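You operate a simulated robot arm through the tools that you are given. There is no shell and no other tool. Be economical: measure what you need, move in short steps, check, and stop when the job is done.

Carry out the task below with a simulated two-armed robot. There is one attempt and no reset: what you move stays moved.

Task
Light the deck and let out 2 metres of anchor chain.
Fine: battery switch to 1, deck switch on, dimmer to MAX; key on, run till the counter shows 2, key off, and it stays in; leave other switches.

Only the result counts: the job must be done as asked and must still hold three seconds after the hand-in. Knocking over, shifting, dropping, spilling or breaking anything else fails it.

Robot
Two 7-joint arms with two-finger parallel grippers on one trunk, on a base that drives. Base frame: it is fixed to the floor where the robot stands at the start and does not move with it; the origin is under the middle of the robot, x ahead of it, y to its left, z up. Units: mm, degrees, N and s.
The left shoulder is at the start at [62, 196, 1279], the right one opposite. With the tool pointing down near the work surface each hand reaches from about 260 to 700 mm from the robot's upright axis, wherever it stands, measured 20 degrees to its own side. Places, roughly: battery switch [700, -100, 900]; bilge switch [600, -400, 900]; chain counter [900, 1400, 1100]; charger switch [600, -300, 900]; deck switch [600, -500, 900]; dimmer knob [600, -500, 900]; down button [400, 1400, 900]; key switch [700, -500, 900]; nav switch [600, -200, 900]; vent switch [600, -300, 900]. Payload 1.57 kg a hand.
Tool frame (each hand has its own): the origin (TCP) lies between the finger pads and is the grasp point; the fingertips stand 30 mm ahead of it; z points along the fingers, y is the line along which they close. The gripper opens to 110 mm. The fingers are 24 mm wide and 12 mm thick; the gripper's body (48 by 112 mm) begins 78 mm behind the TCP.
Orientation is that of the tool frame in the base frame, as a unit quaternion [w, x, y, z]. With the fingers straight down and closing along the base's y, the tool's x points along the base's -x, its y along +y and its z along -z.

Tools
- The arms move only by the tool play_rows. It takes "left_deltas", "right_deltas" or both (then of equal length, played together; a hand with none holds still); each is a list of rows, each an object of numbers (a shift or turn left out is 0, a gripper value left out holds the last): "tx", "ty", "tz": the shift along the tool's x, y, z in units of 40 mm (1.0 is 40 mm); "rx", "ry", "rz": the turn, a rotation vector about the tool's x, y, z in units of 5 degrees (1.0 is 5 degrees); "fingers": the gripper command, from -1 (shut) to 1 (fully open), values between in proportion. In form: [{"tx": .., "ty": .., "tz": .., "rx": .., "ry": .., "rz": .., "fingers": ..}, ...]. A call has 1 to 10 rows; each row shifts and turns the commanded pose from where the row before left it, along the tool's axes as they then stand. A call with a number of a shift or a turn outside -1 to 1 is refused whole. Each row takes 0.2 s and may step no farther than 50 mm and 8.6 degrees from the row before; otherwise, or with a gripper value out of range, the whole call is refused. Where a pose cannot be reached the arm comes as near as it can. A force on the tool above 90 N (or 10 N above the force at the start of the call, whichever is more), or a blocked arm, ends the call early, and 0.2 s more pass. Each finger travels about 72 mm/s and halts on what it meets, pressing with about 37 N; the grip force reading is that of the motor and also rises with nothing between the fingers. The clock runs only during rows and for 0.2 s after the last one: add rows that do not move to give the fingers time. It gives the time, the measured TCP pose, the force on the tool (base axes), the opening and the grip force at its end, in the units of the frame above (readings bear some noise), with the torque about the TCP (base axes, N m) and any sound that the robot's microphone picked up.
- Cameras (640 x 400 px; columns grow to the right, rows downward): "scene" is now at [90.2, -52, 1859.4]; the picture's right is [-0.66, -0.75, 0.00], its down [-0.60, 0.52, -0.61] and it looks along [0.46, -0.40, -0.80] (base axes); focal length 257 px, centre (320, 200). "left" rides on the left gripper at [70, -16, -141] in its tool frame; the picture's right is [0.23, 0.97, 0.00], its down [-0.85, 0.20, -0.48] and it looks along [-0.47, 0.11, 0.88] (tool axes); focal length 222 px, centre (320, 200). "right" rides on the right gripper at [70, 16, -141] in its tool frame; the picture's right is [-0.23, 0.97, 0.00], its down [-0.85, -0.20, -0.48] and it looks along [-0.47, -0.11, 0.88] (tool axes); focal length 222 px, centre (320, 200). There is no depth. A picture from a camera that has moved, and an enlarged one, comes with that camera's place and axes in the base frame and with its lens.
- snapshot(camera): a new picture of that camera. No time passes.
- slide_trunk(by): slides the trunk up (or, below 0, down) by that many mm; the arms and the scene camera ride with it, the base frame stays. It gives what a move gives, with no picture.
- base_move(legs): drives the robot by 1 to 6 legs, each [ahead, left, turn to the left] in mm, mm and degrees, along the robot's own axes; the way and the turn of a leg run together, so that a leg with both is an arc; at most 1500 mm and 180 degrees a leg. The arms and the cameras ride along, it lands a little off, and it stops where it bumps. It gives what a move gives.
- aim_head(pan, tilt): turns the head with the scene camera to pan (to the left, within 86 degrees either way) and tilt (down, from -29 to 69), counted from straight ahead of the robot. It gives what a move gives.
- zoom(camera, box): a new picture of the part [left, top, right, bottom] of that camera's present view, enlarged. No time passes.
- close_job(): hands the job in; it is judged then, once.

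Work in short steps. Places have to be worked out from the pictures, the camera data and where the tool is seen: move nearer, look again, correct. Check each grasp and each placing, and mend what went wrong. You have 120 turns and 92 pictures in all, those below and enlarged ones among them. Open the grippers and draw the arms clear of the work before you hand the job in, unless the task says otherwise; then end with one line.

The tools are called after "Request:" by a JSON object that holds its "api" and its "payload". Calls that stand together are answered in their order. play_rows: Moves the arms, as the interface text tells. Its arguments: {"type":"object","properties":{"left_deltas":{"type":"array"},"right_deltas":{"type":"array"}},"required":[]} The other tools are called the same way: slide_trunk (by) slides the trunk up or down; base_move (legs) drives the base; aim_head (pan, tilt) turns the head that bears the scene camera; snapshot (camera) takes a picture; zoom (camera, box) takes an enlarged picture of a part of a camera's view; close_job () hands the job in.

At the start:

```text
time_s: 0.0
left_eef_pos: [494.6, -40.4, 1231.2]
left_ee_rot: [-0.001, -0.001, 1.0, 0.0]
left_wrist_force: [0.1, 0.0, 0.2]
left_wrist_torque: [0.01, 0.0, 0.02]
left_grip_width: 110.2
left_gripper_force: 0.1
right_eef_pos: [273.4, -357.7, 1290.4]
right_ee_rot: [-0.001, 0.0, 1.0, 0.001]
right_wrist_force: [0.5, -1.4, -0.1]
right_wrist_torque: [0.01, 0.0, 0.0]
right_grip_width: 109.7
right_gripper_force: 0.1
trunk travel left (down, up): [-875.0, 115.0]
robot x, y, heading: [0.7, 3.8, 0.2]
head pan, tilt: [-41.2, 52.6]
```

scene: 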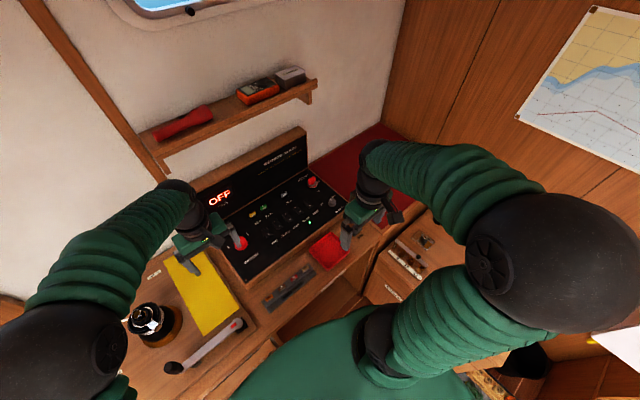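
right: 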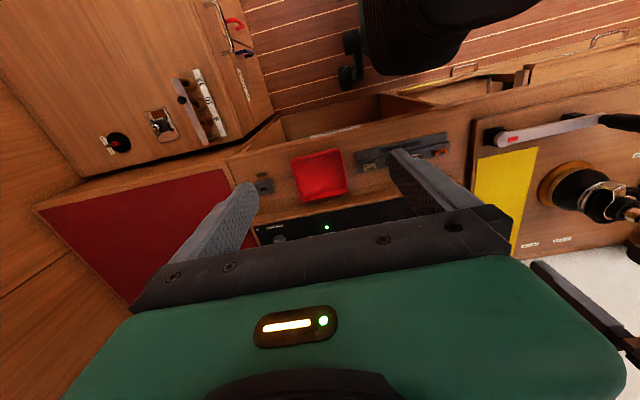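
left: 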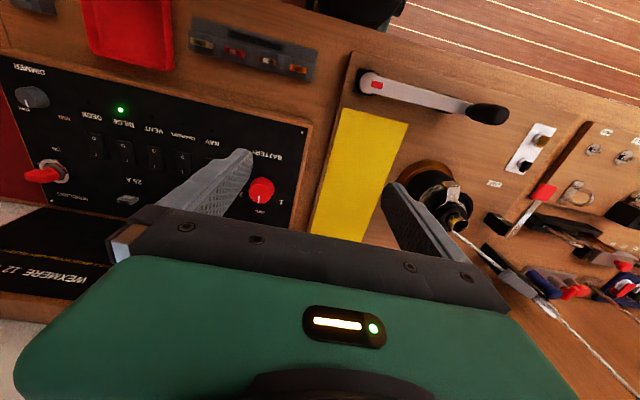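

The panel is visible between the two hands; I zoom on it to read the labels.

Request:
{"api": "zoom", "payload": {"camera": "scene", "box": [190, 130, 380, 290]}}

Request:
{"api": "zoom", "payload": {"camera": "left", "box": [0, 50, 320, 250]}}

Request:
{"api": "zoom", "payload": {"camera": "left", "box": [340, 50, 640, 240]}}

```text
2.50 times, centred on (285, 210) of scene
camera zoom: at [90.2, -52.0, 1859.4], right [-0.66, -0.75, 0.0], down [-0.6, 0.52, -0.61], along [0.46, -0.4, -0.8], focal length 642 px, centre (408, 175)
```

zoom: 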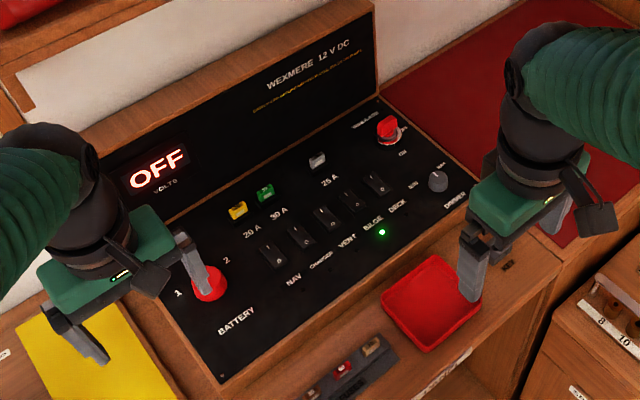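

```text
2.00 times, centred on (160, 150) of left
camera zoom: at [425.1, -57.8, 1372.2], right [-0.23, 0.97, 0.0], down [0.86, 0.2, 0.48], along [0.47, 0.11, -0.88], focal length 444 px, centre (640, 300)
```

zoom: 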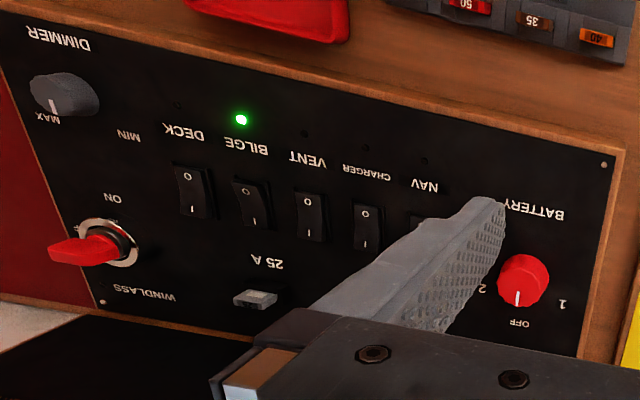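

```text
2.11 times, centred on (490, 145) of left
camera zoom: at [425.1, -57.8, 1372.2], right [-0.23, 0.97, 0.0], down [0.86, 0.2, 0.48], along [0.47, 0.11, -0.88], focal length 468 px, centre (-38, 316)
```

zoom: 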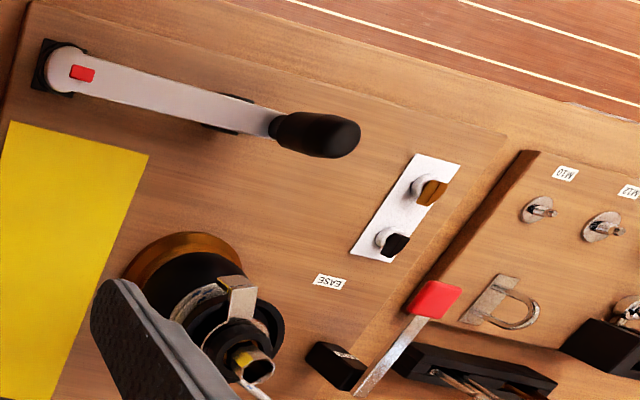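

The left hand hides the battery switch in the scene view, so I shift it left by 240 mm at its present height, then zoom in again.

Request:
{"api": "play_rows", "payload": {"left_deltas": [{"ty": 1}, {"ty": 1}, {"ty": 1}, {"ty": 1}, {"ty": 1}, {"ty": 1}, {"tx": 1}, {"tx": 1}], "right_deltas": [{"tx": 1, "fingers": -1}, {"tx": 0, "ty": -1}, {"ty": -1}, {"ty": -1}, {}, {}, {}, {}]}}

Request:
{"api": "zoom", "payload": {"camera": "scene", "box": [190, 130, 350, 290]}}

```text
time_s: 1.8
left_eef_pos: [409.6, 198.0, 1231.6]
left_ee_rot: [0.002, 0.0, 1.0, 0.001]
left_wrist_force: [0.2, -0.2, 0.0]
left_wrist_torque: [0.03, 0.0, 0.01]
left_grip_width: 110.1
left_gripper_force: 0.0
right_eef_pos: [229.4, -479.3, 1290.1]
right_ee_rot: [0.001, 0.0, 1.0, 0.001]
right_wrist_force: [-0.7, 0.1, 0.0]
right_wrist_torque: [0.02, -0.02, 0.01]
right_grip_width: 0.2
right_gripper_force: 21.5
trunk travel left (down, up): [-875.0, 115.0]
robot x, y, heading: [-1.8, 1.5, -0.2]
head pan, tilt: [-41.2, 52.6]
```

```text
2.50 times, centred on (270, 210) of scene
camera zoom: at [84.5, -53.6, 1859.7], right [-0.66, -0.75, 0.0], down [-0.6, 0.52, -0.61], along [0.46, -0.4, -0.79], focal length 642 px, centre (445, 175)
```

zoom: 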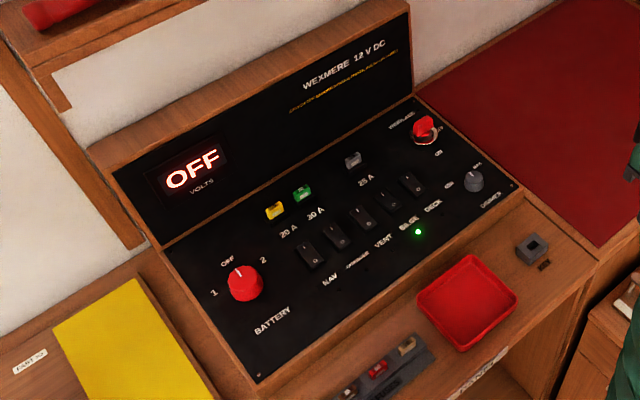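

Next I check the free floor around the robot before driving: looking down ahead, to the right and to the left.

Request:
{"api": "aim_head", "payload": {"pan": -75, "tilt": 55}}

Request:
{"api": "snapshot", "payload": {"camera": "scene"}}

Request:
{"api": "aim_head", "payload": {"pan": 0, "tilt": 60}}

Request:
{"api": "snapshot", "payload": {"camera": "scene"}}

Request:
{"api": "aim_head", "payload": {"pan": 70, "tilt": 30}}

Request:
{"api": "snapshot", "payload": {"camera": "scene"}}

Request:
{"api": "snapshot", "payload": {"camera": "right"}}

```text
time_s: 2.8
left_eef_pos: [416.1, 198.3, 1231.1]
left_ee_rot: [-0.001, 0.0, 1.0, 0.001]
left_wrist_force: [0.1, 0.3, 0.4]
left_wrist_torque: [0.04, -0.01, -0.02]
left_grip_width: 109.9
left_gripper_force: 0.0
right_eef_pos: [233.6, -479.0, 1289.1]
right_ee_rot: [-0.001, 0.0, 1.0, 0.001]
right_wrist_force: [-1.2, 0.1, 0.5]
right_wrist_torque: [0.0, 0.02, -0.01]
right_grip_width: 0.2
right_gripper_force: 20.9
trunk travel left (down, up): [-875.0, 115.0]
robot x, y, heading: [0.1, -0.6, -0.3]
head pan, tilt: [-75.0, 55.0]
```

```text
84 pictures are left
camera scene: at [53.0, -73.7, 1856.3], right [-0.97, -0.26, 0.0], down [-0.21, 0.79, -0.57], along [0.15, -0.55, -0.82], focal length 257 px, centre (320, 200)
```

scene: 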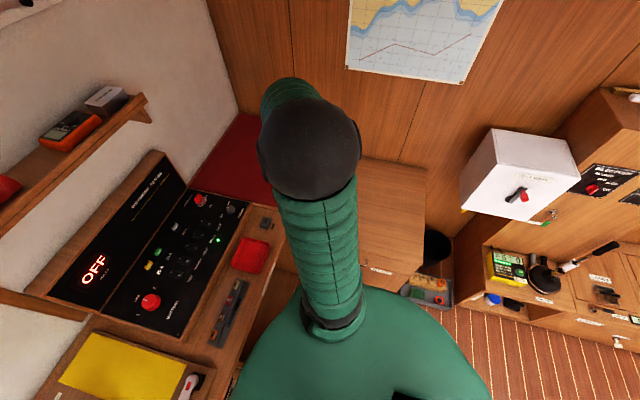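

```text
time_s: 4.3
left_eef_pos: [415.7, 200.0, 1230.4]
left_ee_rot: [-0.001, 0.0, 1.0, 0.0]
left_wrist_force: [0.1, 0.3, -0.6]
left_wrist_torque: [-0.02, -0.03, 0.01]
left_grip_width: 110.1
left_gripper_force: 0.2
right_eef_pos: [234.2, -477.1, 1290.7]
right_ee_rot: [0.001, 0.0, 1.0, 0.001]
right_wrist_force: [0.2, 0.7, -0.4]
right_wrist_torque: [-0.04, -0.01, 0.01]
right_grip_width: 0.0
right_gripper_force: 21.7
trunk travel left (down, up): [-875.0, 115.0]
robot x, y, heading: [-0.4, -0.4, 0.0]
head pan, tilt: [0.0, 60.0]
```

```text
83 pictures are left
camera scene: at [100.8, -2.0, 1850.3], right [0.0, -1.0, 0.0], down [-0.87, 0.0, -0.5], along [0.5, 0.0, -0.87], focal length 257 px, centre (320, 200)
```

scene: 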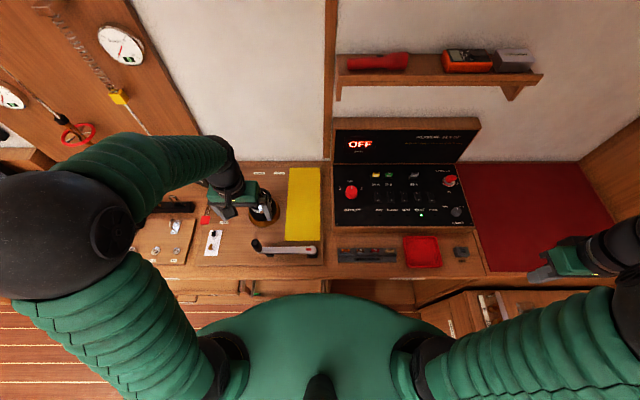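

```text
time_s: 5.7
left_eef_pos: [414.6, 200.1, 1231.9]
left_ee_rot: [0.001, -0.001, 1.0, 0.0]
left_wrist_force: [0.8, -0.6, -0.3]
left_wrist_torque: [-0.01, -0.01, 0.06]
left_grip_width: 109.7
left_gripper_force: 0.1
right_eef_pos: [234.2, -477.6, 1289.1]
right_ee_rot: [0.0, 0.001, 1.0, -0.001]
right_wrist_force: [-0.4, -0.5, -0.6]
right_wrist_torque: [0.0, 0.0, 0.02]
right_grip_width: 0.1
right_gripper_force: 21.4
trunk travel left (down, up): [-875.0, 115.0]
robot x, y, heading: [1.6, -0.1, 0.1]
head pan, tilt: [70.0, 30.0]
```

```text
82 pictures are left
camera scene: at [64.8, 83.0, 1892.5], right [0.94, -0.34, 0.0], down [-0.17, -0.47, -0.87], along [0.3, 0.81, -0.5], focal length 257 px, centre (320, 200)
```

scene: 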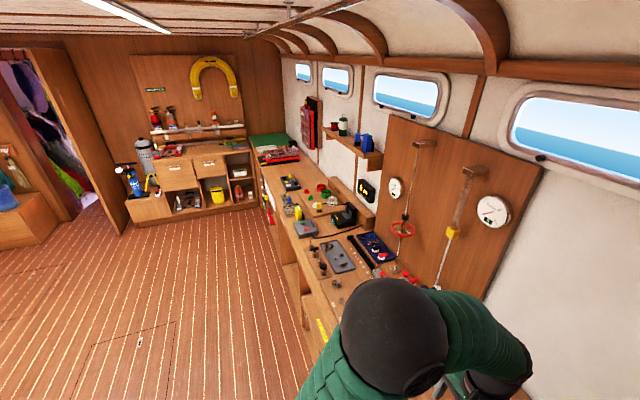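

```text
81 pictures are left
camera right: at [163.4, -462.2, 1432.5], right [0.23, 0.97, 0.0], down [0.86, -0.2, 0.48], along [0.47, -0.11, -0.88], focal length 222 px, centre (320, 200)
```

right: 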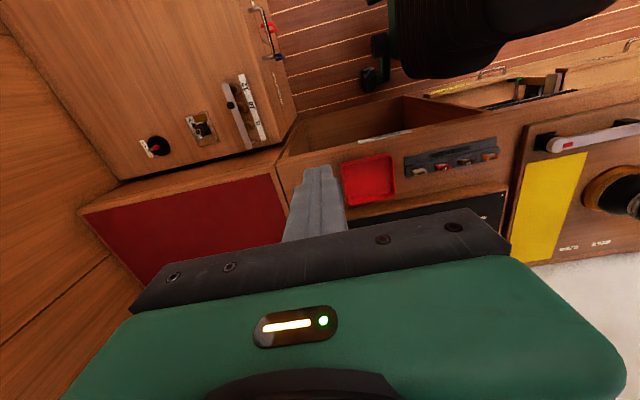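

The right cabinet's side face looks to be at y≈-410 and the counter's front edge at x≈280. I drive a little to the right (120 mm) so the right arm can reach the key and dimmer.

Request:
{"api": "base_move", "payload": {"legs": [[0, -120, 0]]}}

Request:
{"api": "aim_head", "payload": {"pan": -30, "tilt": 60}}

Request:
{"api": "snapshot", "payload": {"camera": "scene"}}

```text
time_s: 6.9
left_eef_pos: [412.6, 122.1, 1224.7]
left_ee_rot: [-0.001, -0.004, 1.0, -0.014]
left_wrist_force: [0.0, 1.1, 0.6]
left_wrist_torque: [-0.1, -0.04, 0.03]
left_grip_width: 110.0
left_gripper_force: 0.0
right_eef_pos: [233.1, -554.8, 1304.7]
right_ee_rot: [0.002, -0.004, 1.0, -0.013]
right_wrist_force: [1.2, 0.4, -0.6]
right_wrist_torque: [0.01, 0.06, 0.0]
right_grip_width: 0.1
right_gripper_force: 21.1
trunk travel left (down, up): [-875.0, 115.0]
robot x, y, heading: [2.1, -119.0, 0.2]
head pan, tilt: [70.0, 30.0]
```

```text
time_s: 8.7
left_eef_pos: [413.8, 106.9, 1227.4]
left_ee_rot: [-0.001, -0.004, 1.0, -0.006]
left_wrist_force: [0.0, 0.5, 0.6]
left_wrist_torque: [-0.01, -0.02, 0.0]
left_grip_width: 109.9
left_gripper_force: 0.1
right_eef_pos: [234.9, -571.2, 1297.9]
right_ee_rot: [0.002, -0.004, 1.0, -0.006]
right_wrist_force: [0.7, 0.3, -0.5]
right_wrist_torque: [0.0, 0.07, 0.01]
right_grip_width: 0.0
right_gripper_force: 21.6
trunk travel left (down, up): [-875.0, 115.0]
robot x, y, heading: [-1.0, -113.5, -0.0]
head pan, tilt: [-30.0, 60.0]
```

```text
80 pictures are left
camera scene: at [90.4, -130.1, 1850.7], right [-0.5, -0.87, 0.01], down [-0.75, 0.43, -0.5], along [0.43, -0.26, -0.86], focal length 257 px, centre (320, 200)
```

scene: 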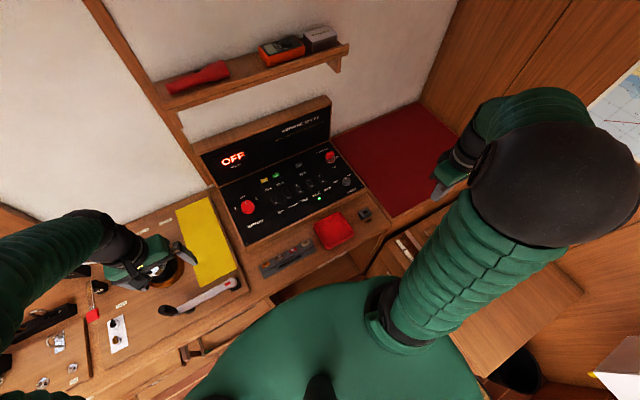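

The base is now at y≈-114. I bring the right hand to above the panel's near side (about [520,-400,1150]) for a closer wrist view.

Request:
{"api": "play_rows", "payload": {"right_deltas": [{"tx": -0.72, "ty": 0.42, "tz": 0.37}, {"tx": -0.72, "ty": 0.42, "tz": 0.37}, {"tx": -0.72, "ty": 0.42, "tz": 0.37}, {"tx": -0.72, "ty": 0.42, "tz": 0.37}, {"tx": -0.72, "ty": 0.42, "tz": 0.37}, {"tx": -0.72, "ty": 0.42, "tz": 0.37}, {"tx": -0.72, "ty": 0.42, "tz": 0.37}, {"tx": -0.72, "ty": 0.42, "tz": 0.37}, {"tx": -0.72, "ty": 0.42, "tz": 0.37}, {"tx": -0.72, "ty": 0.42, "tz": 0.37}]}}

Request:
{"api": "snapshot", "payload": {"camera": "right"}}

```text
time_s: 10.9
left_eef_pos: [415.2, 87.2, 1231.1]
left_ee_rot: [-0.002, -0.003, 1.0, 0.0]
left_wrist_force: [-0.1, -0.3, -0.6]
left_wrist_torque: [0.04, 0.01, 0.04]
left_grip_width: 109.9
left_gripper_force: 0.0
right_eef_pos: [524.0, -420.1, 1143.3]
right_ee_rot: [0.0, -0.003, 1.0, 0.001]
right_wrist_force: [0.8, 0.0, 0.5]
right_wrist_torque: [0.0, 0.01, 0.03]
right_grip_width: 0.3
right_gripper_force: 21.3
trunk travel left (down, up): [-875.0, 115.0]
robot x, y, heading: [0.4, -117.7, 0.1]
head pan, tilt: [-30.0, 60.0]
```

```text
79 pictures are left
camera right: at [453.2, -406.3, 1284.8], right [0.22, 0.98, 0.0], down [0.86, -0.2, 0.48], along [0.47, -0.1, -0.88], focal length 222 px, centre (320, 200)
```

right: 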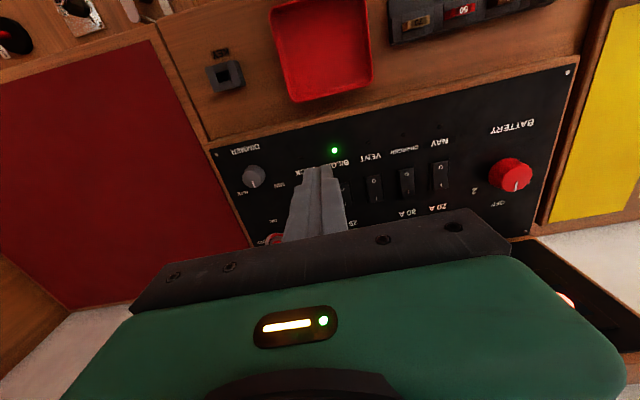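

Positions triangulated: battery knob ≈[649,-132,963], deck rocker ≈[637,-453,942], dimmer ≈[562,-537,960], key ≈[711,-546,964]. They're near the reach limit, so I try driving ahead by 50 mm.

Request:
{"api": "base_move", "payload": {"legs": [[50, 0, 0]]}}

Request:
{"api": "play_rows", "payload": {"right_deltas": [{}, {}, {}, {}, {}]}}

```text
time_s: 11.8
left_eef_pos: [449.9, 86.9, 1236.3]
left_ee_rot: [0.005, -0.003, 1.0, 0.0]
left_wrist_force: [-0.4, -0.4, -0.5]
left_wrist_torque: [-0.02, -0.04, 0.02]
left_grip_width: 109.9
left_gripper_force: 0.0
right_eef_pos: [560.7, -420.8, 1148.4]
right_ee_rot: [0.007, -0.002, 1.0, 0.0]
right_wrist_force: [-0.3, 0.2, 0.6]
right_wrist_torque: [0.04, -0.05, 0.02]
right_grip_width: 0.0
right_gripper_force: 20.8
trunk travel left (down, up): [-875.0, 115.0]
robot x, y, heading: [51.4, -116.7, 0.2]
head pan, tilt: [-30.0, 60.0]
```

```text
time_s: 13.0
left_eef_pos: [463.4, 87.7, 1230.4]
left_ee_rot: [0.001, -0.004, 1.0, 0.0]
left_wrist_force: [0.8, 0.7, -0.2]
left_wrist_torque: [-0.03, -0.03, 0.0]
left_grip_width: 110.0
left_gripper_force: 0.0
right_eef_pos: [571.9, -420.6, 1144.5]
right_ee_rot: [0.002, -0.003, 1.0, 0.002]
right_wrist_force: [0.2, 0.8, -0.3]
right_wrist_torque: [0.03, 0.03, 0.01]
right_grip_width: 0.2
right_gripper_force: 21.3
trunk travel left (down, up): [-875.0, 115.0]
robot x, y, heading: [49.4, -116.9, 0.0]
head pan, tilt: [-30.0, 60.0]
```

That worked without a bump; I try a further 60 ahead and 40 right.

Request:
{"api": "base_move", "payload": {"legs": [[60, -40, 0]]}}

Request:
{"api": "play_rows", "payload": {"right_deltas": [{}, {}, {}, {}, {}, {}]}}

Request:
{"api": "snapshot", "payload": {"camera": "scene"}}

Request:
{"api": "snapshot", "payload": {"camera": "right"}}

```text
time_s: 14.0
left_eef_pos: [484.7, 60.8, 1232.6]
left_ee_rot: [0.001, -0.007, 1.0, -0.002]
left_wrist_force: [0.6, -0.2, 0.2]
left_wrist_torque: [-0.03, 0.07, -0.02]
left_grip_width: 109.9
left_gripper_force: 0.1
right_eef_pos: [595.8, -446.4, 1149.0]
right_ee_rot: [0.003, -0.007, 1.0, -0.002]
right_wrist_force: [1.0, 0.6, -0.6]
right_wrist_torque: [-0.03, 0.05, 0.0]
right_grip_width: 0.0
right_gripper_force: 21.5
trunk travel left (down, up): [-875.0, 115.0]
robot x, y, heading: [76.5, -147.8, 0.1]
head pan, tilt: [-30.0, 60.0]
```

```text
time_s: 15.4
left_eef_pos: [482.5, 58.6, 1228.6]
left_ee_rot: [0.0, -0.007, 1.0, -0.001]
left_wrist_force: [-0.5, 0.2, -0.5]
left_wrist_torque: [0.02, 0.03, 0.0]
left_grip_width: 110.0
left_gripper_force: 0.0
right_eef_pos: [593.7, -448.2, 1144.2]
right_ee_rot: [0.001, -0.006, 1.0, -0.001]
right_wrist_force: [0.4, -0.4, 0.2]
right_wrist_torque: [0.03, 0.06, 0.01]
right_grip_width: 0.0
right_gripper_force: 21.5
trunk travel left (down, up): [-875.0, 115.0]
robot x, y, heading: [68.6, -150.8, 0.7]
head pan, tilt: [-30.0, 60.0]
```

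```text
78 pictures are left
camera scene: at [162.8, -179.0, 1852.3], right [-0.49, -0.87, 0.0], down [-0.75, 0.43, -0.5], along [0.43, -0.25, -0.87], focal length 257 px, centre (320, 200)
```

scene: 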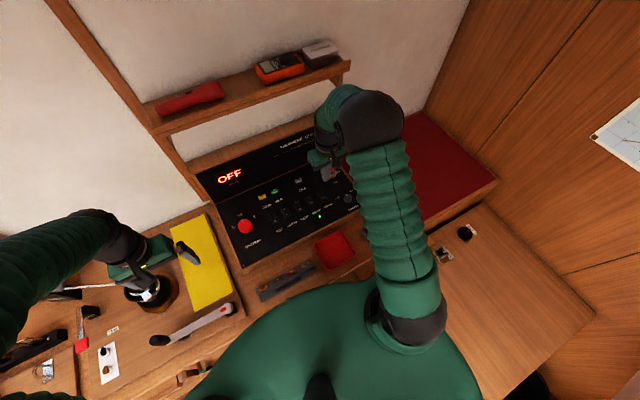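

```text
77 pictures are left
camera right: at [523.0, -434.1, 1286.3], right [0.21, 0.98, 0.0], down [0.86, -0.19, 0.48], along [0.47, -0.1, -0.88], focal length 222 px, centre (320, 200)
```

right: 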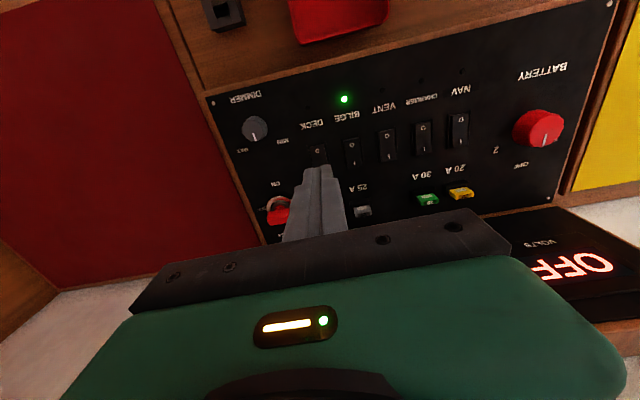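

The base stopped at about [69,-151], close to the counter; good reach now. I move the right hand over the battery knob and shift the left hand farther left, then look.

Request:
{"api": "play_rows", "payload": {"right_deltas": [{"tx": -0.1, "ty": 0.95, "fingers": 1}, {"tx": -0.1, "ty": 0.95}, {"tx": -0.1, "ty": 0.95}, {"tx": -0.1, "ty": 0.95}, {"tx": -0.1, "ty": 0.95}, {"tx": -0.1, "ty": 0.95}, {"tx": -0.1, "ty": 0.95}, {"tx": -0.1, "ty": 0.95}, {"tx": 0, "ty": 0.2}, {}], "left_deltas": [{"ty": 1}, {"ty": 1}, {"ty": 1}, {"ty": 1}, {"ty": 1}, {"ty": 1}, {"tx": 1}, {"tx": 1}, {}, {}]}}

Request:
{"api": "snapshot", "payload": {"camera": "right"}}

```text
time_s: 17.6
left_eef_pos: [399.7, 299.7, 1227.6]
left_ee_rot: [0.0, -0.007, 1.0, -0.001]
left_wrist_force: [0.1, 0.0, -0.6]
left_wrist_torque: [-0.03, 0.02, -0.05]
left_grip_width: 110.1
left_gripper_force: 0.1
right_eef_pos: [621.8, -136.0, 1143.4]
right_ee_rot: [0.002, -0.007, 1.0, -0.001]
right_wrist_force: [0.3, -0.1, 0.8]
right_wrist_torque: [-0.01, 0.02, 0.02]
right_grip_width: 110.0
right_gripper_force: 0.1
trunk travel left (down, up): [-875.0, 115.0]
robot x, y, heading: [72.3, -146.7, 0.6]
head pan, tilt: [-30.0, 60.0]
```

```text
76 pictures are left
camera right: at [551.8, -120.5, 1286.2], right [0.21, 0.98, 0.0], down [0.86, -0.19, 0.48], along [0.47, -0.1, -0.88], focal length 222 px, centre (320, 200)
```

right: 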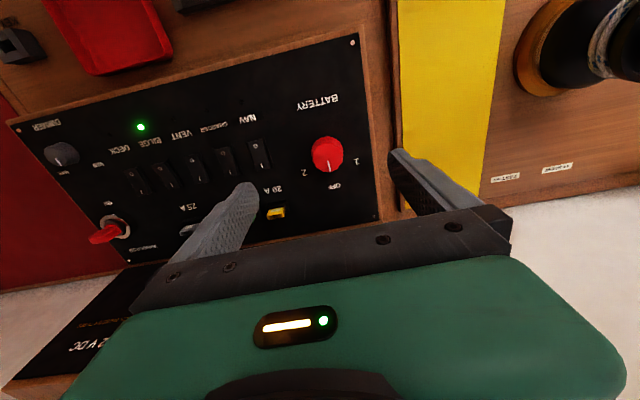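

Knob centre is at about [648,-131], top z≈963, with "1" roughly 50° to the left of OFF. I descend around the knob with open fingers to TCP z≈985.

Request:
{"api": "play_rows", "payload": {"right_deltas": [{"tx": -0.68, "ty": 0.12, "tz": 0.5}, {"tz": 0.9}, {"tz": 0.9}, {"tz": 0.9}, {"tz": 0.6}, {"tz": 0.15}, {}]}}

Request:
{"api": "snapshot", "payload": {"camera": "right"}}

```text
time_s: 19.2
left_eef_pos: [396.1, 299.9, 1228.3]
left_ee_rot: [0.001, -0.007, 1.0, -0.001]
left_wrist_force: [0.9, -0.7, 0.5]
left_wrist_torque: [0.01, -0.03, -0.02]
left_grip_width: 110.0
left_gripper_force: 0.1
right_eef_pos: [649.9, -131.3, 988.0]
right_ee_rot: [0.003, -0.007, 1.0, 0.0]
right_wrist_force: [0.0, -0.3, -0.9]
right_wrist_torque: [0.03, -0.01, 0.01]
right_grip_width: 109.9
right_gripper_force: 0.1
trunk travel left (down, up): [-875.0, 115.0]
robot x, y, heading: [73.3, -154.2, 0.7]
head pan, tilt: [-30.0, 60.0]
```

```text
75 pictures are left
camera right: at [577.5, -116.1, 1128.4], right [0.21, 0.98, 0.0], down [0.86, -0.19, 0.48], along [0.47, -0.1, -0.88], focal length 222 px, centre (320, 200)
```

right: 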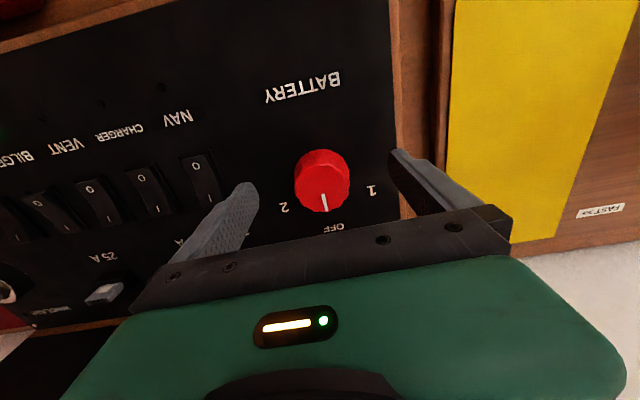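

Knob is centred between the fingers. I lower 6 mm more and close on it.

Request:
{"api": "play_rows", "payload": {"right_deltas": [{"tz": 0.15, "tx": 0.08}, {"fingers": -1}, {}, {}, {}, {}]}}

Request:
{"api": "snapshot", "payload": {"camera": "right"}}

```text
time_s: 20.6
left_eef_pos: [397.4, 296.9, 1229.5]
left_ee_rot: [0.0, -0.007, 1.0, -0.001]
left_wrist_force: [0.4, 0.1, 0.0]
left_wrist_torque: [-0.01, -0.01, -0.02]
left_grip_width: 110.1
left_gripper_force: 0.1
right_eef_pos: [645.7, -131.0, 980.3]
right_ee_rot: [0.001, -0.006, 1.0, -0.001]
right_wrist_force: [-0.1, -3.6, 0.8]
right_wrist_torque: [-0.25, 0.19, -0.06]
right_grip_width: 46.9
right_gripper_force: 45.1
trunk travel left (down, up): [-875.0, 115.0]
robot x, y, heading: [73.9, -149.4, 0.5]
head pan, tilt: [-30.0, 60.0]
```

```text
74 pictures are left
camera right: at [574.4, -116.8, 1122.1], right [0.21, 0.98, 0.0], down [0.86, -0.19, 0.48], along [0.47, -0.1, -0.88], focal length 222 px, centre (320, 200)
```

right: 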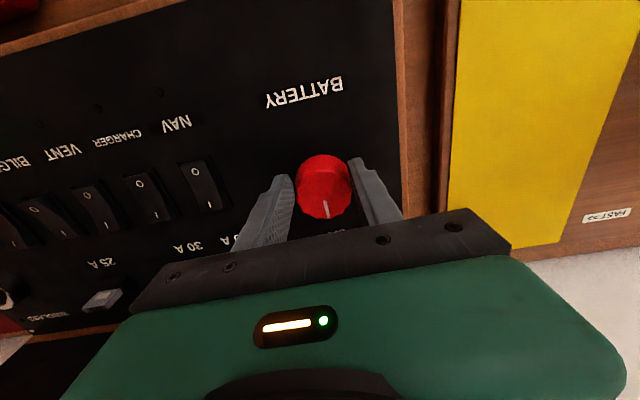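

The fingers hold the 47 mm knob. I twist 45° counter-clockwise from above (rz negative) and watch the voltmeter.

Request:
{"api": "play_rows", "payload": {"right_deltas": [{"rz": -1}, {"rz": -1}, {"rz": -1}, {"rz": -1}, {"rz": -1}, {"rz": -1}, {"rz": -1}, {"rz": -1}, {"rz": -1}, {}]}}

Request:
{"api": "zoom", "payload": {"camera": "scene", "box": [180, 130, 380, 270]}}

Request:
{"api": "snapshot", "payload": {"camera": "right"}}

```text
time_s: 22.8
left_eef_pos: [399.0, 293.9, 1230.9]
left_ee_rot: [0.0, -0.007, 1.0, 0.001]
left_wrist_force: [0.6, 0.2, 0.4]
left_wrist_torque: [0.01, -0.04, 0.02]
left_grip_width: 110.0
left_gripper_force: 0.0
right_eef_pos: [649.2, -139.5, 980.1]
right_ee_rot: [0.003, -0.388, 0.922, -0.003]
right_wrist_force: [9.2, -38.1, 3.1]
right_wrist_torque: [-0.82, -0.23, -0.42]
right_grip_width: 46.8
right_gripper_force: 45.1
trunk travel left (down, up): [-875.0, 115.0]
robot x, y, heading: [70.6, -152.0, 0.7]
head pan, tilt: [-30.0, 60.0]
```

```text
2.86 times, centred on (280, 200) of scene
camera zoom: at [164.0, -187.9, 1852.2], right [-0.49, -0.87, 0.0], down [-0.75, 0.43, -0.5], along [0.43, -0.24, -0.87], focal length 734 px, centre (434, 200)
```

zoom: 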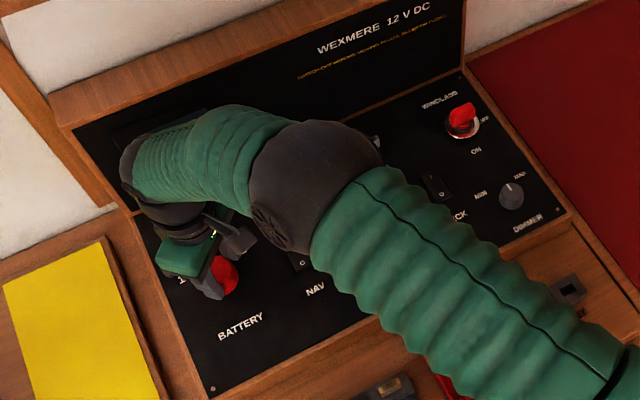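

```text
72 pictures are left
camera right: at [587.3, -179.5, 1122.1], right [-0.54, 0.84, -0.01], down [0.74, 0.47, 0.48], along [0.41, 0.25, -0.88], focal length 222 px, centre (320, 200)
```

right: 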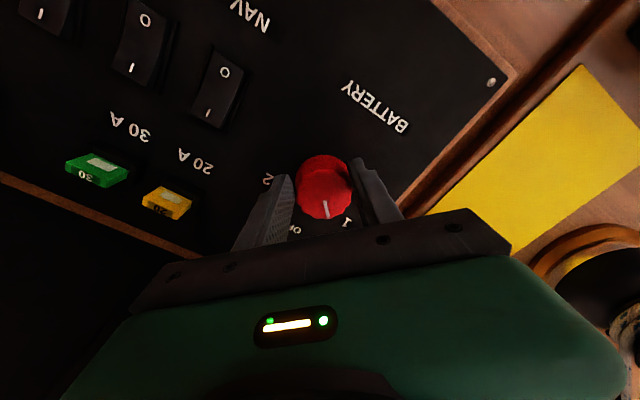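

The knob turned with the hand (~45°), and "1" lies about 15° further; side force suggests the true knob centre is about x≈657. I recentre slightly and twist 17° more.

Request:
{"api": "play_rows", "payload": {"right_deltas": [{"tx": -0.2, "ty": -0.2}, {"rz": -1}, {"rz": -1}, {"rz": -1}, {"rz": -0.4}, {}]}}

Request:
{"api": "zoom", "payload": {"camera": "right", "box": [220, 120, 420, 250]}}

```text
time_s: 24.2
left_eef_pos: [395.4, 296.0, 1231.2]
left_ee_rot: [0.001, -0.007, 1.0, 0.002]
left_wrist_force: [-0.7, -1.1, -0.2]
left_wrist_torque: [0.0, 0.0, 0.02]
left_grip_width: 110.2
left_gripper_force: 0.0
right_eef_pos: [655.8, -133.6, 982.0]
right_ee_rot: [0.002, -0.521, 0.853, -0.002]
right_wrist_force: [-5.6, -25.4, 0.9]
right_wrist_torque: [-1.54, 0.32, 0.03]
right_grip_width: 46.4
right_gripper_force: 45.1
trunk travel left (down, up): [-875.0, 115.0]
robot x, y, heading: [72.9, -150.4, 0.8]
head pan, tilt: [-30.0, 60.0]
```

```text
3.08 times, centred on (320, 185) of right
camera zoom: at [609.4, -189.4, 1123.8], right [-0.76, 0.65, -0.01], down [0.56, 0.67, 0.48], along [0.32, 0.36, -0.88], focal length 684 px, centre (320, 246)
```

zoom: 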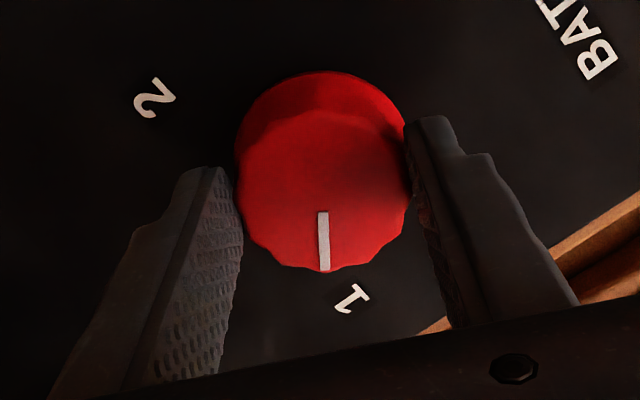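

The pointer now points almost at "1". I release and lift, then check the pointer and voltmeter.

Request:
{"api": "play_rows", "payload": {"right_deltas": [{"fingers": 0.5}, {}, {}, {"tz": -0.7}, {"tz": -1}, {"tz": -1}, {"tx": 1}, {"tx": 1}]}}

Request:
{"api": "snapshot", "payload": {"camera": "right"}}

Request:
{"api": "zoom", "payload": {"camera": "scene", "box": [180, 130, 380, 270]}}

```text
time_s: 26.0
left_eef_pos: [396.6, 297.7, 1230.5]
left_ee_rot: [0.001, -0.007, 1.0, 0.001]
left_wrist_force: [0.3, 0.3, 0.3]
left_wrist_torque: [0.0, -0.02, 0.04]
left_grip_width: 110.1
left_gripper_force: 0.0
right_eef_pos: [619.1, -204.0, 1089.4]
right_ee_rot: [0.003, -0.521, 0.854, -0.002]
right_wrist_force: [0.3, -0.6, 0.5]
right_wrist_torque: [0.04, 0.0, 0.0]
right_grip_width: 82.5
right_gripper_force: 0.1
trunk travel left (down, up): [-875.0, 115.0]
robot x, y, heading: [70.3, -149.5, 0.4]
head pan, tilt: [-30.0, 60.0]
```

```text
70 pictures are left
camera right: at [571.6, -258.6, 1231.3], right [-0.76, 0.65, 0.0], down [0.57, 0.67, 0.48], along [0.31, 0.36, -0.88], focal length 222 px, centre (320, 200)
```

right: 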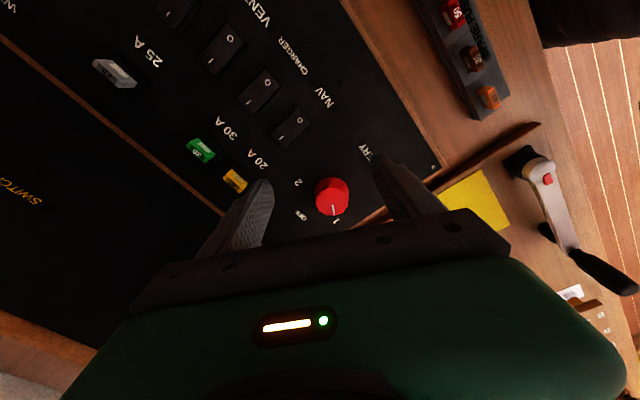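

```text
2.86 times, centred on (280, 200) of scene
camera zoom: at [160.4, -179.3, 1852.4], right [-0.49, -0.87, 0.0], down [-0.75, 0.43, -0.5], along [0.43, -0.25, -0.87], focal length 734 px, centre (434, 200)
```

zoom: 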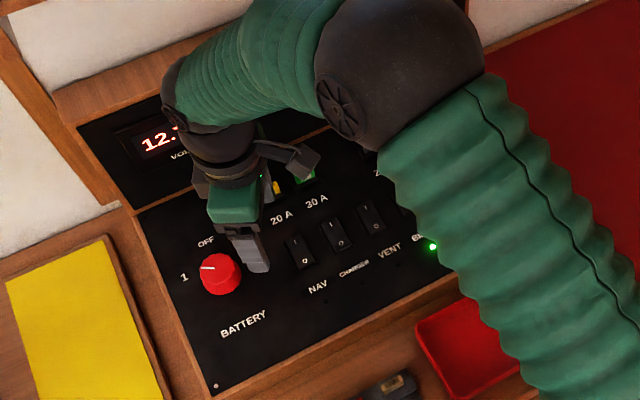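

The voltmeter reads 12.x, so battery 1 is live. Now I rotate the hand back to straight and shut the fingers for pressing the deck rocker.

Request:
{"api": "play_rows", "payload": {"right_deltas": [{"rz": 1.5, "fingers": -1}]}}

Request:
{"api": "play_rows", "payload": {"right_deltas": [{"rz": 1, "fingers": -1}, {"rz": 1}, {"rz": 1}, {"rz": 1}, {"rz": 1}, {"rz": 1}, {"rz": 1}, {"rz": 1}, {"rz": 1}, {"rz": 1}]}}

Request:
{"api": "play_rows", "payload": {"right_deltas": [{"rz": 1}, {"rz": 1}, {"rz": 0.5}, {"ty": -1}, {"ty": -1}, {"ty": -1}, {"ty": -1}, {"ty": -1}, {"ty": -1}, {}]}}

Request:
{"api": "snapshot", "payload": {"camera": "right"}}

```text
refused: 1.5 is not a number from -1 to 1
```

```text
time_s: 28.2
left_eef_pos: [396.8, 299.7, 1228.7]
left_ee_rot: [0.0, -0.006, 1.0, -0.001]
left_wrist_force: [-0.4, -0.3, 0.0]
left_wrist_torque: [-0.01, -0.02, -0.01]
left_grip_width: 109.7
left_gripper_force: 0.0
right_eef_pos: [619.5, -202.3, 1089.8]
right_ee_rot: [0.002, -0.111, 0.994, 0.0]
right_wrist_force: [-0.6, -0.8, -0.8]
right_wrist_torque: [0.03, 0.0, -0.02]
right_grip_width: 0.0
right_gripper_force: 21.1
trunk travel left (down, up): [-875.0, 115.0]
robot x, y, heading: [74.0, -153.0, 0.4]
head pan, tilt: [-30.0, 60.0]
```

```text
time_s: 30.4
left_eef_pos: [397.3, 299.0, 1228.7]
left_ee_rot: [0.0, -0.007, 1.0, -0.001]
left_wrist_force: [-0.7, 0.3, 0.1]
left_wrist_torque: [0.0, -0.01, -0.03]
left_grip_width: 110.0
left_gripper_force: 0.0
right_eef_pos: [620.6, -442.9, 1088.4]
right_ee_rot: [0.002, -0.003, 1.0, -0.001]
right_wrist_force: [0.9, -0.2, -0.1]
right_wrist_torque: [-0.02, -0.01, -0.02]
right_grip_width: 0.0
right_gripper_force: 21.5
trunk travel left (down, up): [-875.0, 115.0]
robot x, y, heading: [68.1, -152.5, 0.6]
head pan, tilt: [-30.0, 60.0]
```

```text
68 pictures are left
camera right: at [549.8, -427.4, 1230.1], right [0.22, 0.97, 0.0], down [0.85, -0.19, 0.48], along [0.47, -0.11, -0.88], focal length 222 px, centre (320, 200)
```

right: 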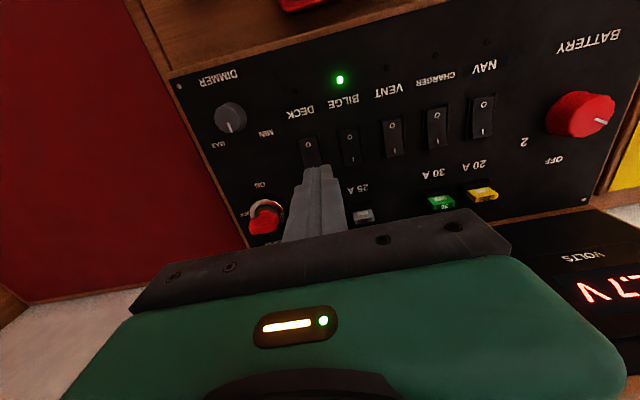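

Voltmeter shows 12.7 V. The deck rocker is at about [635,-459,945], "I" at its far end (x≈655). I go above that end.

Request:
{"api": "play_rows", "payload": {"right_deltas": [{"tx": -0.88, "ty": -0.41}, {"tz": 0.9}, {"tz": 0.9}, {"tz": 0.5}, {}, {}]}}

Request:
{"api": "zoom", "payload": {"camera": "right", "box": [200, 80, 440, 240]}}

Request:
{"api": "aim_head", "payload": {"pan": -35, "tilt": 52}}

Request:
{"api": "snapshot", "payload": {"camera": "scene"}}

```text
time_s: 31.8
left_eef_pos: [396.9, 299.4, 1229.8]
left_ee_rot: [0.001, -0.008, 1.0, -0.001]
left_wrist_force: [0.5, -0.1, -0.3]
left_wrist_torque: [0.01, 0.0, 0.0]
left_grip_width: 110.0
left_gripper_force: 0.0
right_eef_pos: [656.3, -457.4, 995.7]
right_ee_rot: [0.002, -0.002, 1.0, -0.001]
right_wrist_force: [0.2, -1.1, -0.1]
right_wrist_torque: [-0.04, 0.01, 0.01]
right_grip_width: 0.1
right_gripper_force: 21.0
trunk travel left (down, up): [-875.0, 115.0]
robot x, y, heading: [71.1, -145.2, 0.5]
head pan, tilt: [-30.0, 60.0]
```

```text
2.50 times, centred on (320, 160) of right
camera zoom: at [585.5, -442.8, 1139.0], right [0.22, 0.97, 0.0], down [0.85, -0.19, 0.48], along [0.47, -0.11, -0.88], focal length 555 px, centre (320, 300)
```

zoom: 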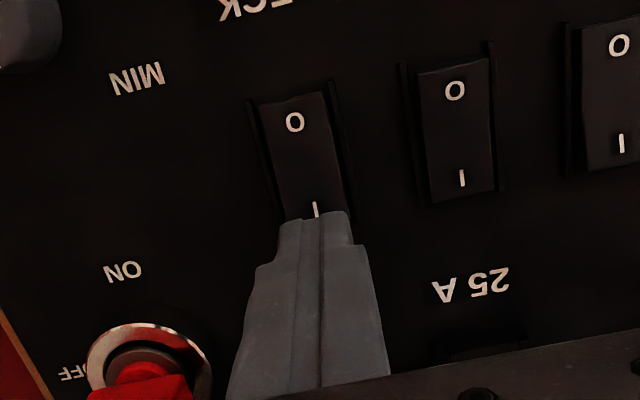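

```text
time_s: 32.5
left_eef_pos: [397.4, 298.8, 1228.8]
left_ee_rot: [0.0, -0.007, 1.0, -0.001]
left_wrist_force: [0.8, 0.1, 0.4]
left_wrist_torque: [0.0, 0.0, 0.02]
left_grip_width: 110.2
left_gripper_force: 0.0
right_eef_pos: [655.9, -457.8, 997.3]
right_ee_rot: [0.003, -0.002, 1.0, -0.001]
right_wrist_force: [0.1, -0.3, 0.1]
right_wrist_torque: [-0.03, -0.04, -0.01]
right_grip_width: 0.1
right_gripper_force: 21.0
trunk travel left (down, up): [-875.0, 115.0]
robot x, y, heading: [71.4, -152.3, 0.5]
head pan, tilt: [-35.0, 52.0]
```

```text
66 pictures are left
camera scene: at [165.5, -186.7, 1862.3], right [-0.57, -0.82, 0.0], down [-0.65, 0.44, -0.62], along [0.51, -0.35, -0.79], focal length 257 px, centre (320, 200)
```

scene: 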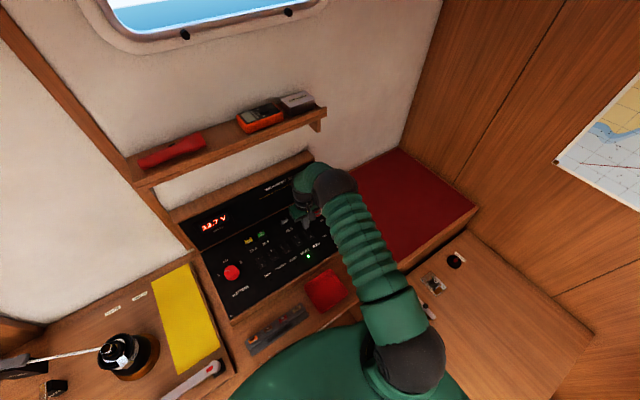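

The tip is over the "I" end. I press down in small steps.

Request:
{"api": "play_rows", "payload": {"right_deltas": [{"tz": 0.2}, {"tz": 0.15}, {"tz": 0.1}, {}, {}]}}

```text
time_s: 33.7
left_eef_pos: [398.8, 299.1, 1228.7]
left_ee_rot: [0.0, -0.007, 1.0, 0.0]
left_wrist_force: [-0.1, -0.7, 0.5]
left_wrist_torque: [-0.02, -0.01, -0.01]
left_grip_width: 110.0
left_gripper_force: 0.0
right_eef_pos: [656.6, -458.4, 978.6]
right_ee_rot: [0.002, -0.002, 1.0, -0.001]
right_wrist_force: [-1.0, 0.2, -0.3]
right_wrist_torque: [-0.04, 0.0, -0.01]
right_grip_width: 0.0
right_gripper_force: 21.0
trunk travel left (down, up): [-875.0, 115.0]
robot x, y, heading: [74.8, -152.3, 0.3]
head pan, tilt: [-35.0, 52.0]
```

No contact yet (tip z≈949); I continue in smaller steps.

Request:
{"api": "play_rows", "payload": {"right_deltas": [{"tz": 0.1}, {"tz": 0.1}, {"tz": 0.08}, {}, {}]}}

Request:
{"api": "zoom", "payload": {"camera": "right", "box": [200, 50, 440, 210]}}

```text
time_s: 34.9
left_eef_pos: [396.0, 298.4, 1229.9]
left_ee_rot: [0.0, -0.007, 1.0, 0.0]
left_wrist_force: [0.2, 0.1, -0.8]
left_wrist_torque: [0.03, -0.02, 0.02]
left_grip_width: 110.1
left_gripper_force: 0.0
right_eef_pos: [657.3, -457.9, 968.5]
right_ee_rot: [0.003, -0.003, 1.0, -0.002]
right_wrist_force: [3.1, -0.7, 10.5]
right_wrist_torque: [-0.02, 0.01, -0.04]
right_grip_width: 0.0
right_gripper_force: 21.3
trunk travel left (down, up): [-875.0, 115.0]
robot x, y, heading: [71.1, -151.3, 0.5]
head pan, tilt: [-35.0, 52.0]
```

```text
2.50 times, centred on (320, 130) of right
camera zoom: at [586.0, -442.3, 1110.7], right [0.22, 0.97, 0.0], down [0.85, -0.19, 0.49], along [0.47, -0.11, -0.87], focal length 555 px, centre (320, 375)
```

zoom: 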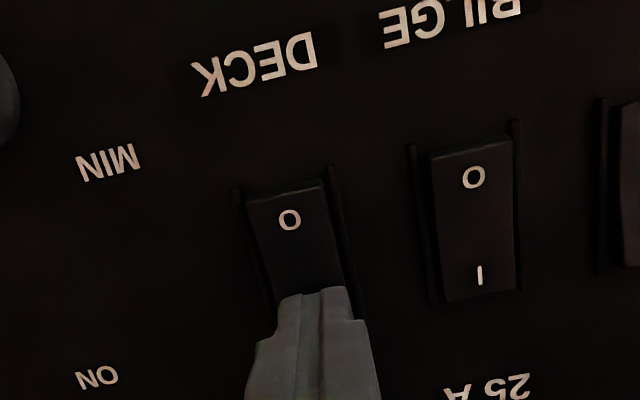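

Contact with 10 N at tip z≈938. I press on a bit more.

Request:
{"api": "play_rows", "payload": {"right_deltas": [{"tz": 0.1}, {"tz": 0.1}, {"tz": 0.1}, {}]}}

Request:
{"api": "zoom", "payload": {"camera": "right", "box": [200, 50, 440, 210]}}

```text
time_s: 35.9
left_eef_pos: [388.4, 301.6, 1232.2]
left_ee_rot: [0.004, -0.007, 1.0, -0.003]
left_wrist_force: [0.2, 0.6, 0.3]
left_wrist_torque: [0.0, 0.03, 0.02]
left_grip_width: 110.1
left_gripper_force: 0.0
right_eef_pos: [656.7, -457.1, 969.0]
right_ee_rot: [0.014, -0.003, 1.0, -0.005]
right_wrist_force: [1.3, -7.4, 76.2]
right_wrist_torque: [-0.11, 0.79, 0.6]
right_grip_width: 0.2
right_gripper_force: 21.5
trunk travel left (down, up): [-875.0, 115.0]
robot x, y, heading: [72.5, -150.0, 0.6]
head pan, tilt: [-35.0, 52.0]
```

```text
2.50 times, centred on (320, 130) of right
camera zoom: at [582.7, -441.3, 1109.2], right [0.22, 0.97, 0.0], down [0.84, -0.19, 0.5], along [0.49, -0.11, -0.86], focal length 555 px, centre (320, 375)
```

zoom: 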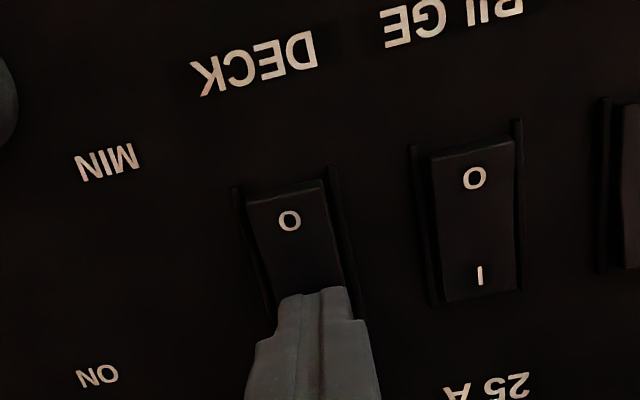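

76 N and no travel. I lift off and look at the rocker and its lamp.

Request:
{"api": "play_rows", "payload": {"right_deltas": [{"tz": -0.5}, {"tz": -1}, {"tz": -1, "tx": 0.5}, {"tx": 1}, {"tx": 0.5}]}}

Request:
{"api": "zoom", "payload": {"camera": "right", "box": [200, 50, 520, 250]}}

```text
time_s: 37.1
left_eef_pos: [397.6, 298.8, 1228.4]
left_ee_rot: [0.0, -0.008, 1.0, -0.002]
left_wrist_force: [-0.2, -1.0, -0.2]
left_wrist_torque: [0.01, 0.0, 0.0]
left_grip_width: 109.9
left_gripper_force: 0.0
right_eef_pos: [576.0, -458.0, 1055.2]
right_ee_rot: [0.001, -0.002, 1.0, -0.001]
right_wrist_force: [-1.0, -0.2, -0.1]
right_wrist_torque: [-0.01, 0.0, -0.03]
right_grip_width: 0.0
right_gripper_force: 21.3
trunk travel left (down, up): [-875.0, 115.0]
robot x, y, heading: [71.3, -151.0, 0.6]
head pan, tilt: [-35.0, 52.0]
```

```text
2.00 times, centred on (360, 150) of right
camera zoom: at [505.8, -442.7, 1197.3], right [0.22, 0.97, 0.0], down [0.85, -0.2, 0.48], along [0.47, -0.11, -0.88], focal length 444 px, centre (240, 300)
```

zoom: 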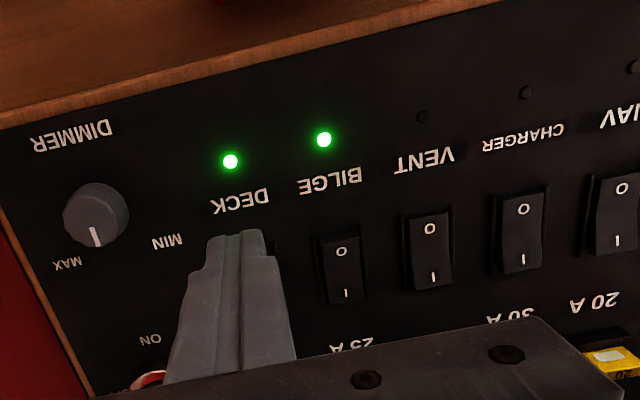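

The deck lamp is on and bilge still on. Now the dimmer: centre ≈[561,-534], pointing straight ahead, MAX about 50–60° clockwise. I move above it with open fingers and look.

Request:
{"api": "play_rows", "payload": {"right_deltas": [{"tx": 0.1, "ty": -0.95, "fingers": 0.6}, {"tx": 0.27, "ty": -0.95}, {"tz": 0.4}, {"tz": 0.4}, {}]}}

Request:
{"api": "snapshot", "payload": {"camera": "right"}}

```text
time_s: 38.3
left_eef_pos: [397.9, 298.4, 1229.8]
left_ee_rot: [0.001, -0.008, 1.0, 0.0]
left_wrist_force: [-0.3, -0.2, 0.6]
left_wrist_torque: [0.03, 0.01, -0.01]
left_grip_width: 109.9
left_gripper_force: 0.0
right_eef_pos: [561.5, -535.2, 1024.1]
right_ee_rot: [0.002, -0.002, 1.0, -0.001]
right_wrist_force: [0.2, -0.1, -0.1]
right_wrist_torque: [0.01, 0.03, 0.01]
right_grip_width: 88.3
right_gripper_force: 0.1
trunk travel left (down, up): [-875.0, 115.0]
robot x, y, heading: [68.9, -146.2, 0.7]
head pan, tilt: [-35.0, 52.0]
```

```text
62 pictures are left
camera right: at [491.2, -519.7, 1164.7], right [0.22, 0.97, 0.0], down [0.85, -0.2, 0.48], along [0.47, -0.11, -0.88], focal length 222 px, centre (320, 200)
```

right: 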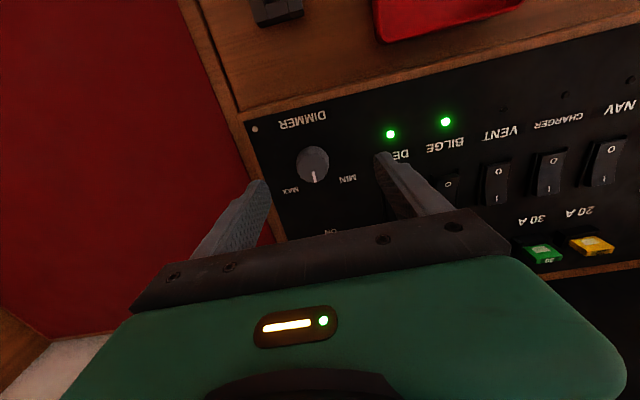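

Knob centre is nearer y≈-540. I narrow the opening to about 64 mm to clear the panel frame, correct and descend.

Request:
{"api": "play_rows", "payload": {"right_deltas": [{"ty": -0.12, "fingers": 0.16}, {"tz": 0.5}, {"tz": 0.5}, {"tz": 0.2}, {}]}}

Request:
{"api": "snapshot", "payload": {"camera": "right"}}

```text
time_s: 39.5
left_eef_pos: [397.5, 299.3, 1227.9]
left_ee_rot: [0.001, -0.007, 1.0, -0.001]
left_wrist_force: [0.9, -0.2, 0.5]
left_wrist_torque: [-0.03, -0.01, -0.01]
left_grip_width: 110.1
left_gripper_force: 0.0
right_eef_pos: [562.1, -538.3, 976.0]
right_ee_rot: [0.003, -0.003, 1.0, -0.001]
right_wrist_force: [-0.3, 0.7, 0.2]
right_wrist_torque: [-0.03, 0.0, -0.01]
right_grip_width: 63.7
right_gripper_force: 0.0
trunk travel left (down, up): [-875.0, 115.0]
robot x, y, heading: [69.7, -152.0, 0.4]
head pan, tilt: [-35.0, 52.0]
```

```text
61 pictures are left
camera right: at [492.0, -523.8, 1117.2], right [0.22, 0.97, 0.0], down [0.85, -0.19, 0.48], along [0.47, -0.11, -0.88], focal length 222 px, centre (320, 200)
```

right: 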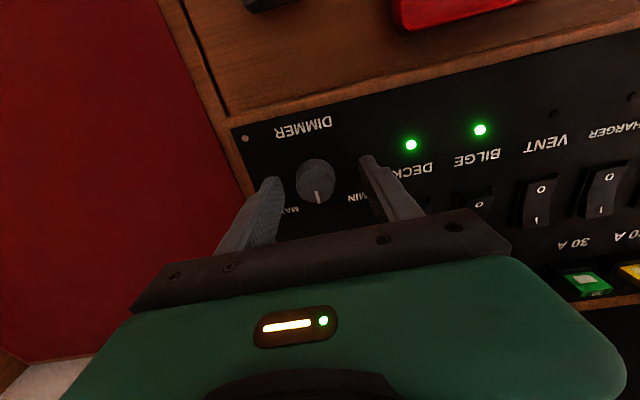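

Knob is just slightly right and near of the TCP; I correct a few mm and close.

Request:
{"api": "play_rows", "payload": {"right_deltas": [{"ty": -0.07, "tx": 0.08, "tz": 0.05}, {"fingers": -1}, {}, {}]}}

Request:
{"api": "zoom", "payload": {"camera": "right", "box": [220, 120, 420, 250]}}

```text
time_s: 40.5
left_eef_pos: [396.4, 297.2, 1230.5]
left_ee_rot: [0.0, -0.007, 1.0, 0.0]
left_wrist_force: [-0.5, 0.2, -0.2]
left_wrist_torque: [0.01, 0.03, 0.0]
left_grip_width: 110.1
left_gripper_force: 0.1
right_eef_pos: [558.7, -543.5, 973.9]
right_ee_rot: [0.003, -0.002, 1.0, -0.001]
right_wrist_force: [-0.4, -10.1, 1.6]
right_wrist_torque: [-0.5, 0.26, -0.1]
right_grip_width: 32.3
right_gripper_force: 40.5
trunk travel left (down, up): [-875.0, 115.0]
robot x, y, heading: [73.8, -153.4, 0.4]
head pan, tilt: [-35.0, 52.0]
```

```text
3.08 times, centred on (320, 185) of right
camera zoom: at [488.3, -528.9, 1115.1], right [0.22, 0.97, 0.0], down [0.85, -0.2, 0.48], along [0.47, -0.11, -0.88], focal length 684 px, centre (320, 246)
```

zoom: 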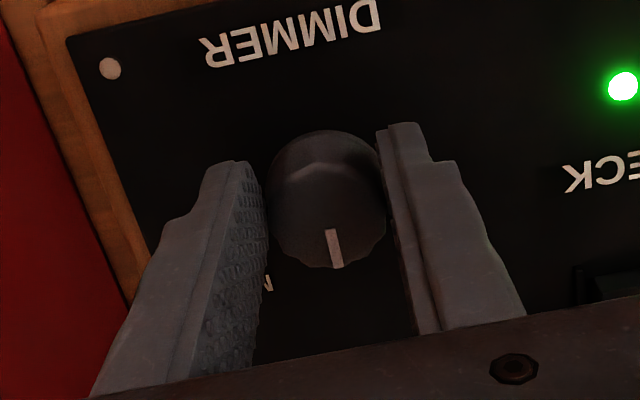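

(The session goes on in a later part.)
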